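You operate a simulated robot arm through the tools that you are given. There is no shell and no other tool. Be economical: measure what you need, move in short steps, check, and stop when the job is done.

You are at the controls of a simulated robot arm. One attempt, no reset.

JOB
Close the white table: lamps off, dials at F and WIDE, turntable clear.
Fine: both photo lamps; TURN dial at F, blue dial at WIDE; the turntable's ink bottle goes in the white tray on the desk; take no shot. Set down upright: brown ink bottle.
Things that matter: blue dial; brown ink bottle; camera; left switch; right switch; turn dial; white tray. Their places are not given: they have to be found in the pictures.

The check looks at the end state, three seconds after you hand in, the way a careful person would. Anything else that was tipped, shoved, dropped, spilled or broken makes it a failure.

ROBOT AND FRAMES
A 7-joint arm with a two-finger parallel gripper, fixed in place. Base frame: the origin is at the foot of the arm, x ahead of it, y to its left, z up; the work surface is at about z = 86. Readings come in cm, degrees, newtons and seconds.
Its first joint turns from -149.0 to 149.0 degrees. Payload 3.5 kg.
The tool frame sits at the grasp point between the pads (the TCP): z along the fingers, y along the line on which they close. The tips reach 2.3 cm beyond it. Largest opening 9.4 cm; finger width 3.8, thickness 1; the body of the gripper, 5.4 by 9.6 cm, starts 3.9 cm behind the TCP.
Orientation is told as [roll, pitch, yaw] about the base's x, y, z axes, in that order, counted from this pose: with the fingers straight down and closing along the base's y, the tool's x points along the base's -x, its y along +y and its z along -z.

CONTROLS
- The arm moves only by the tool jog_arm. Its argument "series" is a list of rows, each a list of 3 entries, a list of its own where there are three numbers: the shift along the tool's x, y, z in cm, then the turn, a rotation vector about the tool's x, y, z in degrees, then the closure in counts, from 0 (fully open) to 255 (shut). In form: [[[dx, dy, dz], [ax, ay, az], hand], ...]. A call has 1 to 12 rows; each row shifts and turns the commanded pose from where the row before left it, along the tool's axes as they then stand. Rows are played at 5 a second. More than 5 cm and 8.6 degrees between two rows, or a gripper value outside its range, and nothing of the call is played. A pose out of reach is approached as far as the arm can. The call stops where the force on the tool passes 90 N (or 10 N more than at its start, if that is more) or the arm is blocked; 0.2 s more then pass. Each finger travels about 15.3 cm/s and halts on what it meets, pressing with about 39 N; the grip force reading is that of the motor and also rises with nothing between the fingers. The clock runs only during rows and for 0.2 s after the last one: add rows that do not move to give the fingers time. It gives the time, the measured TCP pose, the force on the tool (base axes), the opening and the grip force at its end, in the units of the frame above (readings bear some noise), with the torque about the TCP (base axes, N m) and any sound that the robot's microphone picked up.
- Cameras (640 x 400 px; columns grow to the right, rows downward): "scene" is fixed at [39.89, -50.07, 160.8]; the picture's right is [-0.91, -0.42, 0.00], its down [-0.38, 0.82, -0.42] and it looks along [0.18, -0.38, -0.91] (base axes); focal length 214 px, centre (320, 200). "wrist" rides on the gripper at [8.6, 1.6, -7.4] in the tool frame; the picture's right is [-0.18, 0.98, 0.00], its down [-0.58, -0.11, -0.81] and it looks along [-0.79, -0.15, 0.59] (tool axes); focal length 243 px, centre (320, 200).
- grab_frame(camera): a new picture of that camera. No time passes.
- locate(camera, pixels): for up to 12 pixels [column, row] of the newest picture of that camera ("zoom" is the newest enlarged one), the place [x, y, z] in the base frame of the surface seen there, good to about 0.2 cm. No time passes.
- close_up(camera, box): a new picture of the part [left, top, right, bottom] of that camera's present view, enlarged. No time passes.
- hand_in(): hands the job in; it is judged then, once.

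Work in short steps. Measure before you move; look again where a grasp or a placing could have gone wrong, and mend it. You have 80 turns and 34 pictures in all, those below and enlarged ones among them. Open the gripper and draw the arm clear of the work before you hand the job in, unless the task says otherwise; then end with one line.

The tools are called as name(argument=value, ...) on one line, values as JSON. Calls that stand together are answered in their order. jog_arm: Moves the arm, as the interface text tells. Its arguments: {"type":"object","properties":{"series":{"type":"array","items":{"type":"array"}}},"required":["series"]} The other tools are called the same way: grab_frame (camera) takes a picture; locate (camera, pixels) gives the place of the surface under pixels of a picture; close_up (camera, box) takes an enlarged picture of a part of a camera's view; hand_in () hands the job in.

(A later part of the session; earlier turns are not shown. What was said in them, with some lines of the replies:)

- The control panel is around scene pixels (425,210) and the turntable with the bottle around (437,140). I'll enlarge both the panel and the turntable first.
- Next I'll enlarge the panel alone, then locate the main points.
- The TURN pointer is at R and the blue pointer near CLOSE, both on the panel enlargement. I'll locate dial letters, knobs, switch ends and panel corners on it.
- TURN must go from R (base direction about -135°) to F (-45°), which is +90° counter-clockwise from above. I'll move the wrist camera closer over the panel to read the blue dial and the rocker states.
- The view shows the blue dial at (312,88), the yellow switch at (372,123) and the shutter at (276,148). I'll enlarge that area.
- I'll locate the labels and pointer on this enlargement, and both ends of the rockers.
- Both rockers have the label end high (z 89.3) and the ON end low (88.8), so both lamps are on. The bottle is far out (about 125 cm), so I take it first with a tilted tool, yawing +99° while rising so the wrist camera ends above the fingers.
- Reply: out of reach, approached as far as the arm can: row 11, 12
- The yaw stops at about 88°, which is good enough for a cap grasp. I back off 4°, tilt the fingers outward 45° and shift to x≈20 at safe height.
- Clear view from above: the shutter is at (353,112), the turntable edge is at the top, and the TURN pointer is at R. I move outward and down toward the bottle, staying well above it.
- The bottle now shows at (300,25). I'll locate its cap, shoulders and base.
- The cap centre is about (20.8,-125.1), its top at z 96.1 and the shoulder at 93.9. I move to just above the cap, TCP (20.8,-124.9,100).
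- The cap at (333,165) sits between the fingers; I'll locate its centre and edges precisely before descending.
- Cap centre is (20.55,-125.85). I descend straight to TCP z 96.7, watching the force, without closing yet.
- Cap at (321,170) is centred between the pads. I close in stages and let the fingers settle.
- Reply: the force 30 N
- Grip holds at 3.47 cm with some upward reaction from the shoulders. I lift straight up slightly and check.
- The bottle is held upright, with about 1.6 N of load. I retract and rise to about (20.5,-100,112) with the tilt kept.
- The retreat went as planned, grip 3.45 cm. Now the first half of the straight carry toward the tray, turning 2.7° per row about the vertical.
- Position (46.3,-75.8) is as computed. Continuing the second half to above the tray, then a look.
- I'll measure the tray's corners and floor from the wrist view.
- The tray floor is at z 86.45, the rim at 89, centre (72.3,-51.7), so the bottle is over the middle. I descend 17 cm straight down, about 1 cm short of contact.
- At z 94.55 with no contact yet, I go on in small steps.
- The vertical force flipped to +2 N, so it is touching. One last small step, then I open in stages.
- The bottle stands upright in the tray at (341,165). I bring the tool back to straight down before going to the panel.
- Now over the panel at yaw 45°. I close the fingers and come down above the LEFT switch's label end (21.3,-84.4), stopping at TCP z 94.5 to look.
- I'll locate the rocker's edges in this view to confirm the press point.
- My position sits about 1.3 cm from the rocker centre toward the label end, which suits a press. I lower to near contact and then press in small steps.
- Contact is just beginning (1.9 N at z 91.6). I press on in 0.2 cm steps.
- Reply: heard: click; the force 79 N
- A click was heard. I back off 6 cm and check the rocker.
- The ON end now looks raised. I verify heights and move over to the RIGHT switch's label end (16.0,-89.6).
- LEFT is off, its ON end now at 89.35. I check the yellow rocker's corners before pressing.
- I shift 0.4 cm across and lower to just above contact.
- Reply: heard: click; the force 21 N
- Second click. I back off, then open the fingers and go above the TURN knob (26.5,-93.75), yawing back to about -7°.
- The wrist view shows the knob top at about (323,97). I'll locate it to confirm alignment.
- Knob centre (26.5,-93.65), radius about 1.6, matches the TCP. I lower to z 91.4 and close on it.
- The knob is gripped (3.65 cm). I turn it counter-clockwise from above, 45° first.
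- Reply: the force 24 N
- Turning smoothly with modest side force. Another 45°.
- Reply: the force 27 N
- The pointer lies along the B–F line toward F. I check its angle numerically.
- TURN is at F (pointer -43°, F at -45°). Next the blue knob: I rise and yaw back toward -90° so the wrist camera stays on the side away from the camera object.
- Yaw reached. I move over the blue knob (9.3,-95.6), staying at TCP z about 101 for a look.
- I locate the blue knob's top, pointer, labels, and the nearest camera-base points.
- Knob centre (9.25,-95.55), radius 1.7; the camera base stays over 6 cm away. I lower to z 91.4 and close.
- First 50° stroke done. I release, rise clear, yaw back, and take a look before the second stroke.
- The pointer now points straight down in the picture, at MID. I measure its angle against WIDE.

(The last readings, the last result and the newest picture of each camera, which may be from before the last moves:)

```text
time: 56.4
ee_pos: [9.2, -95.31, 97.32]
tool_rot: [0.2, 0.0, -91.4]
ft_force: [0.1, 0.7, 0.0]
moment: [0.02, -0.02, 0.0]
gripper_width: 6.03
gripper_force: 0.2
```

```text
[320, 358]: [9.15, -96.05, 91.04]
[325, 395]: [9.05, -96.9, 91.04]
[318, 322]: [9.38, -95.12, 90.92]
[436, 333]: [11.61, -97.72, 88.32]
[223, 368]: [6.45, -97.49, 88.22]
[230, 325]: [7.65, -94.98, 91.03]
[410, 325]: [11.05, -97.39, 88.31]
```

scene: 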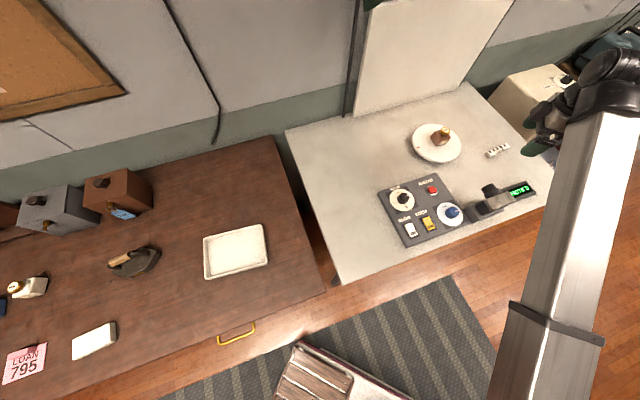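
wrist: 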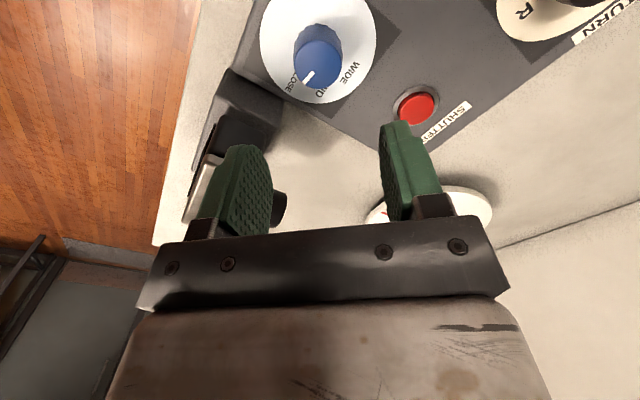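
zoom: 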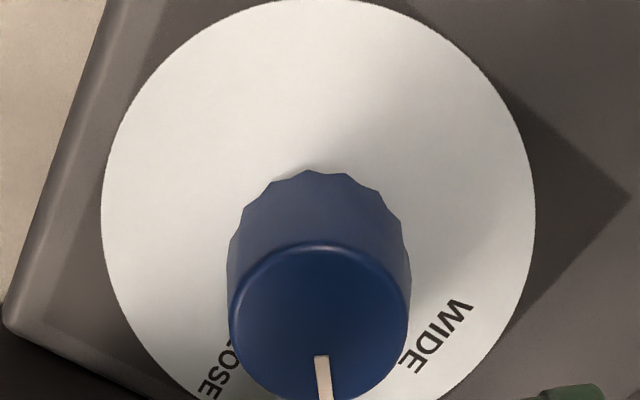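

The pointer is at about -97.5° and WIDE at about -44°, so another 52.5° is needed. I regrip and turn that amount.

jog_arm(series=[[[-0.24, 0.07, 3], [0, 0, 0], 92], [[0, 0, 2.9], [0, 0, 0], 92], [[0, 0, 0], [0, 0, 0], 92], [[0, 0, 0], [0, 0, 0], 150], [[0, 0, 0], [0, 0, 0], 255], [[0, 0, 0], [0, 0, 0], 255], [[0, 0, 0], [0, 0, 0], 255]])

jog_arm(series=[[[0, 0, 0], [0, 0, -7.5], 255], [[0, 0, 0], [0, 0, -7.5], 255], [[0, 0, 0], [0, 0, -7.5], 255], [[0, 0, 0], [0, 0, -7.5], 255], [[0, 0, 0], [0, 0, -7.5], 255], [[0, 0, 0], [0, 0, -7.5], 255], [[0, 0, 0], [0, 0, -7.5], 255], [[0, 0, 0], [0, 0, 0], 255]])

jog_arm(series=[[[0, 0, 0], [0, 0, 0], 92], [[0, 0, 0], [0, 0, 0], 92], [[0, 0, -3], [0, 0, 0], 92], [[0, 0, -3], [0, 0, 0], 92], [[0, 0, -4], [0, 0, 0], 92], [[0, 0, 0], [0, 0, 0], 92]])

close_up(camera="wrist", box=[220, 0, 460, 150])

```text
time: 58.0
ee_pos: [9.17, -95.51, 91.31]
tool_rot: [0.0, -0.1, -91.3]
ft_force: [-15.3, 1.2, -8.0]
moment: [-0.31, 0.43, 0.02]
gripper_width: 3.69
gripper_force: 44.9
```

```text
time: 59.8
ee_pos: [9.43, -95.69, 91.41]
tool_rot: [0.2, -0.1, -38.7]
ft_force: [-7.5, 21.0, -5.0]
moment: [0.29, -0.09, 0.03]
gripper_width: 3.61
gripper_force: 44.8
```

```text
time: 61.2
ee_pos: [9.54, -95.66, 101.71]
tool_rot: [0.1, -0.1, -38.7]
ft_force: [0.1, -0.1, -0.2]
moment: [0.0, 0.01, -0.04]
gripper_width: 6.01
gripper_force: 0.1
```

```text
2.67 times, centred on (340, 75) of wrist
```

zoom: 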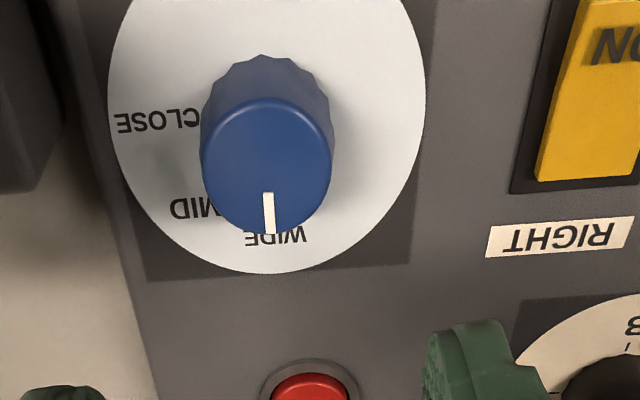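

I measure the pointer direction and the WIDE label once more.

locate(camera="zoom", pixels=[[268, 195], [269, 230], [268, 165], [274, 238], [192, 208], [157, 122], [202, 150], [332, 150], [595, 165], [612, 30]])

```text
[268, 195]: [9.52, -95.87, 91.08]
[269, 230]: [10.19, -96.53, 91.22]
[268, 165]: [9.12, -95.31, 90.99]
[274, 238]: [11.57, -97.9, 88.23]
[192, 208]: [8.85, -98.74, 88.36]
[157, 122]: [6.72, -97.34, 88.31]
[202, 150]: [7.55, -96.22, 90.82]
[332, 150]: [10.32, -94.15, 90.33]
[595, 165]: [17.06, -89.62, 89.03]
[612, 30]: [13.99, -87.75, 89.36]
```

The pointer is at -44.6°, on WIDE, and the RIGHT rocker reads off (ON end 89.36, label end 89.03). I raise the arm clear and check the whole scene.

jog_arm(series=[[[0, 0, -4], [0, 0, 0], 0], [[0, 0, -4], [0, 0, 0], 0], [[0, 0, -4], [0, 0, 0], 0], [[3.5, 2, -1], [0, 0, 0], 0], [[3.5, 2, -1], [0, 0, 0], 0], [[3.5, 2, -1], [0, 0, 0], 0], [[3.5, 2, 0], [0, 0, 0], 0], [[3.5, 2, 0], [0, 0, 0], 0], [[0, 0, 0], [0, 0, 0], 0]])

grab_frame(camera="scene")

close_up(camera="scene", box=[370, 110, 550, 250])

```text
time: 63.2
ee_pos: [2.11, -78.34, 113.71]
tool_rot: [-0.8, -1.0, -38.7]
ft_force: [0.3, 1.2, -0.5]
moment: [0.0, -0.01, 0.0]
gripper_width: 9.41
gripper_force: 0.0
out of reach, approached as far as the arm can: row 7, 8
```

```text
7 pictures are left
```

scene: 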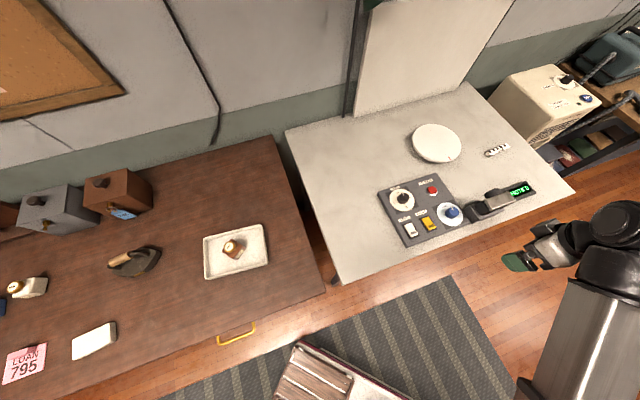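

```text
2.86 times, centred on (460, 180) of scene
```

zoom: 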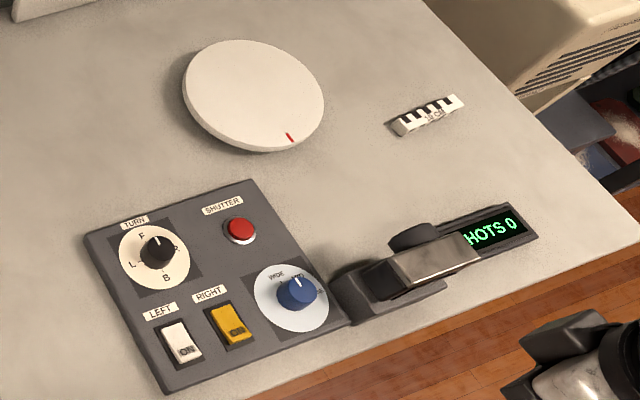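

The turntable is clear, the bottle stands upright in the tray, both dials are set, both rockers are off, and the display reads SHOTS 0. The arm is clear with the gripper open, so I hand in.

hand_in()

```text
The job is handed in.
```

The white table is closed: both lamps are off, TURN is at F, the blue dial is at WIDE, the ink bottle stands upright in the white tray, and no shot was taken.
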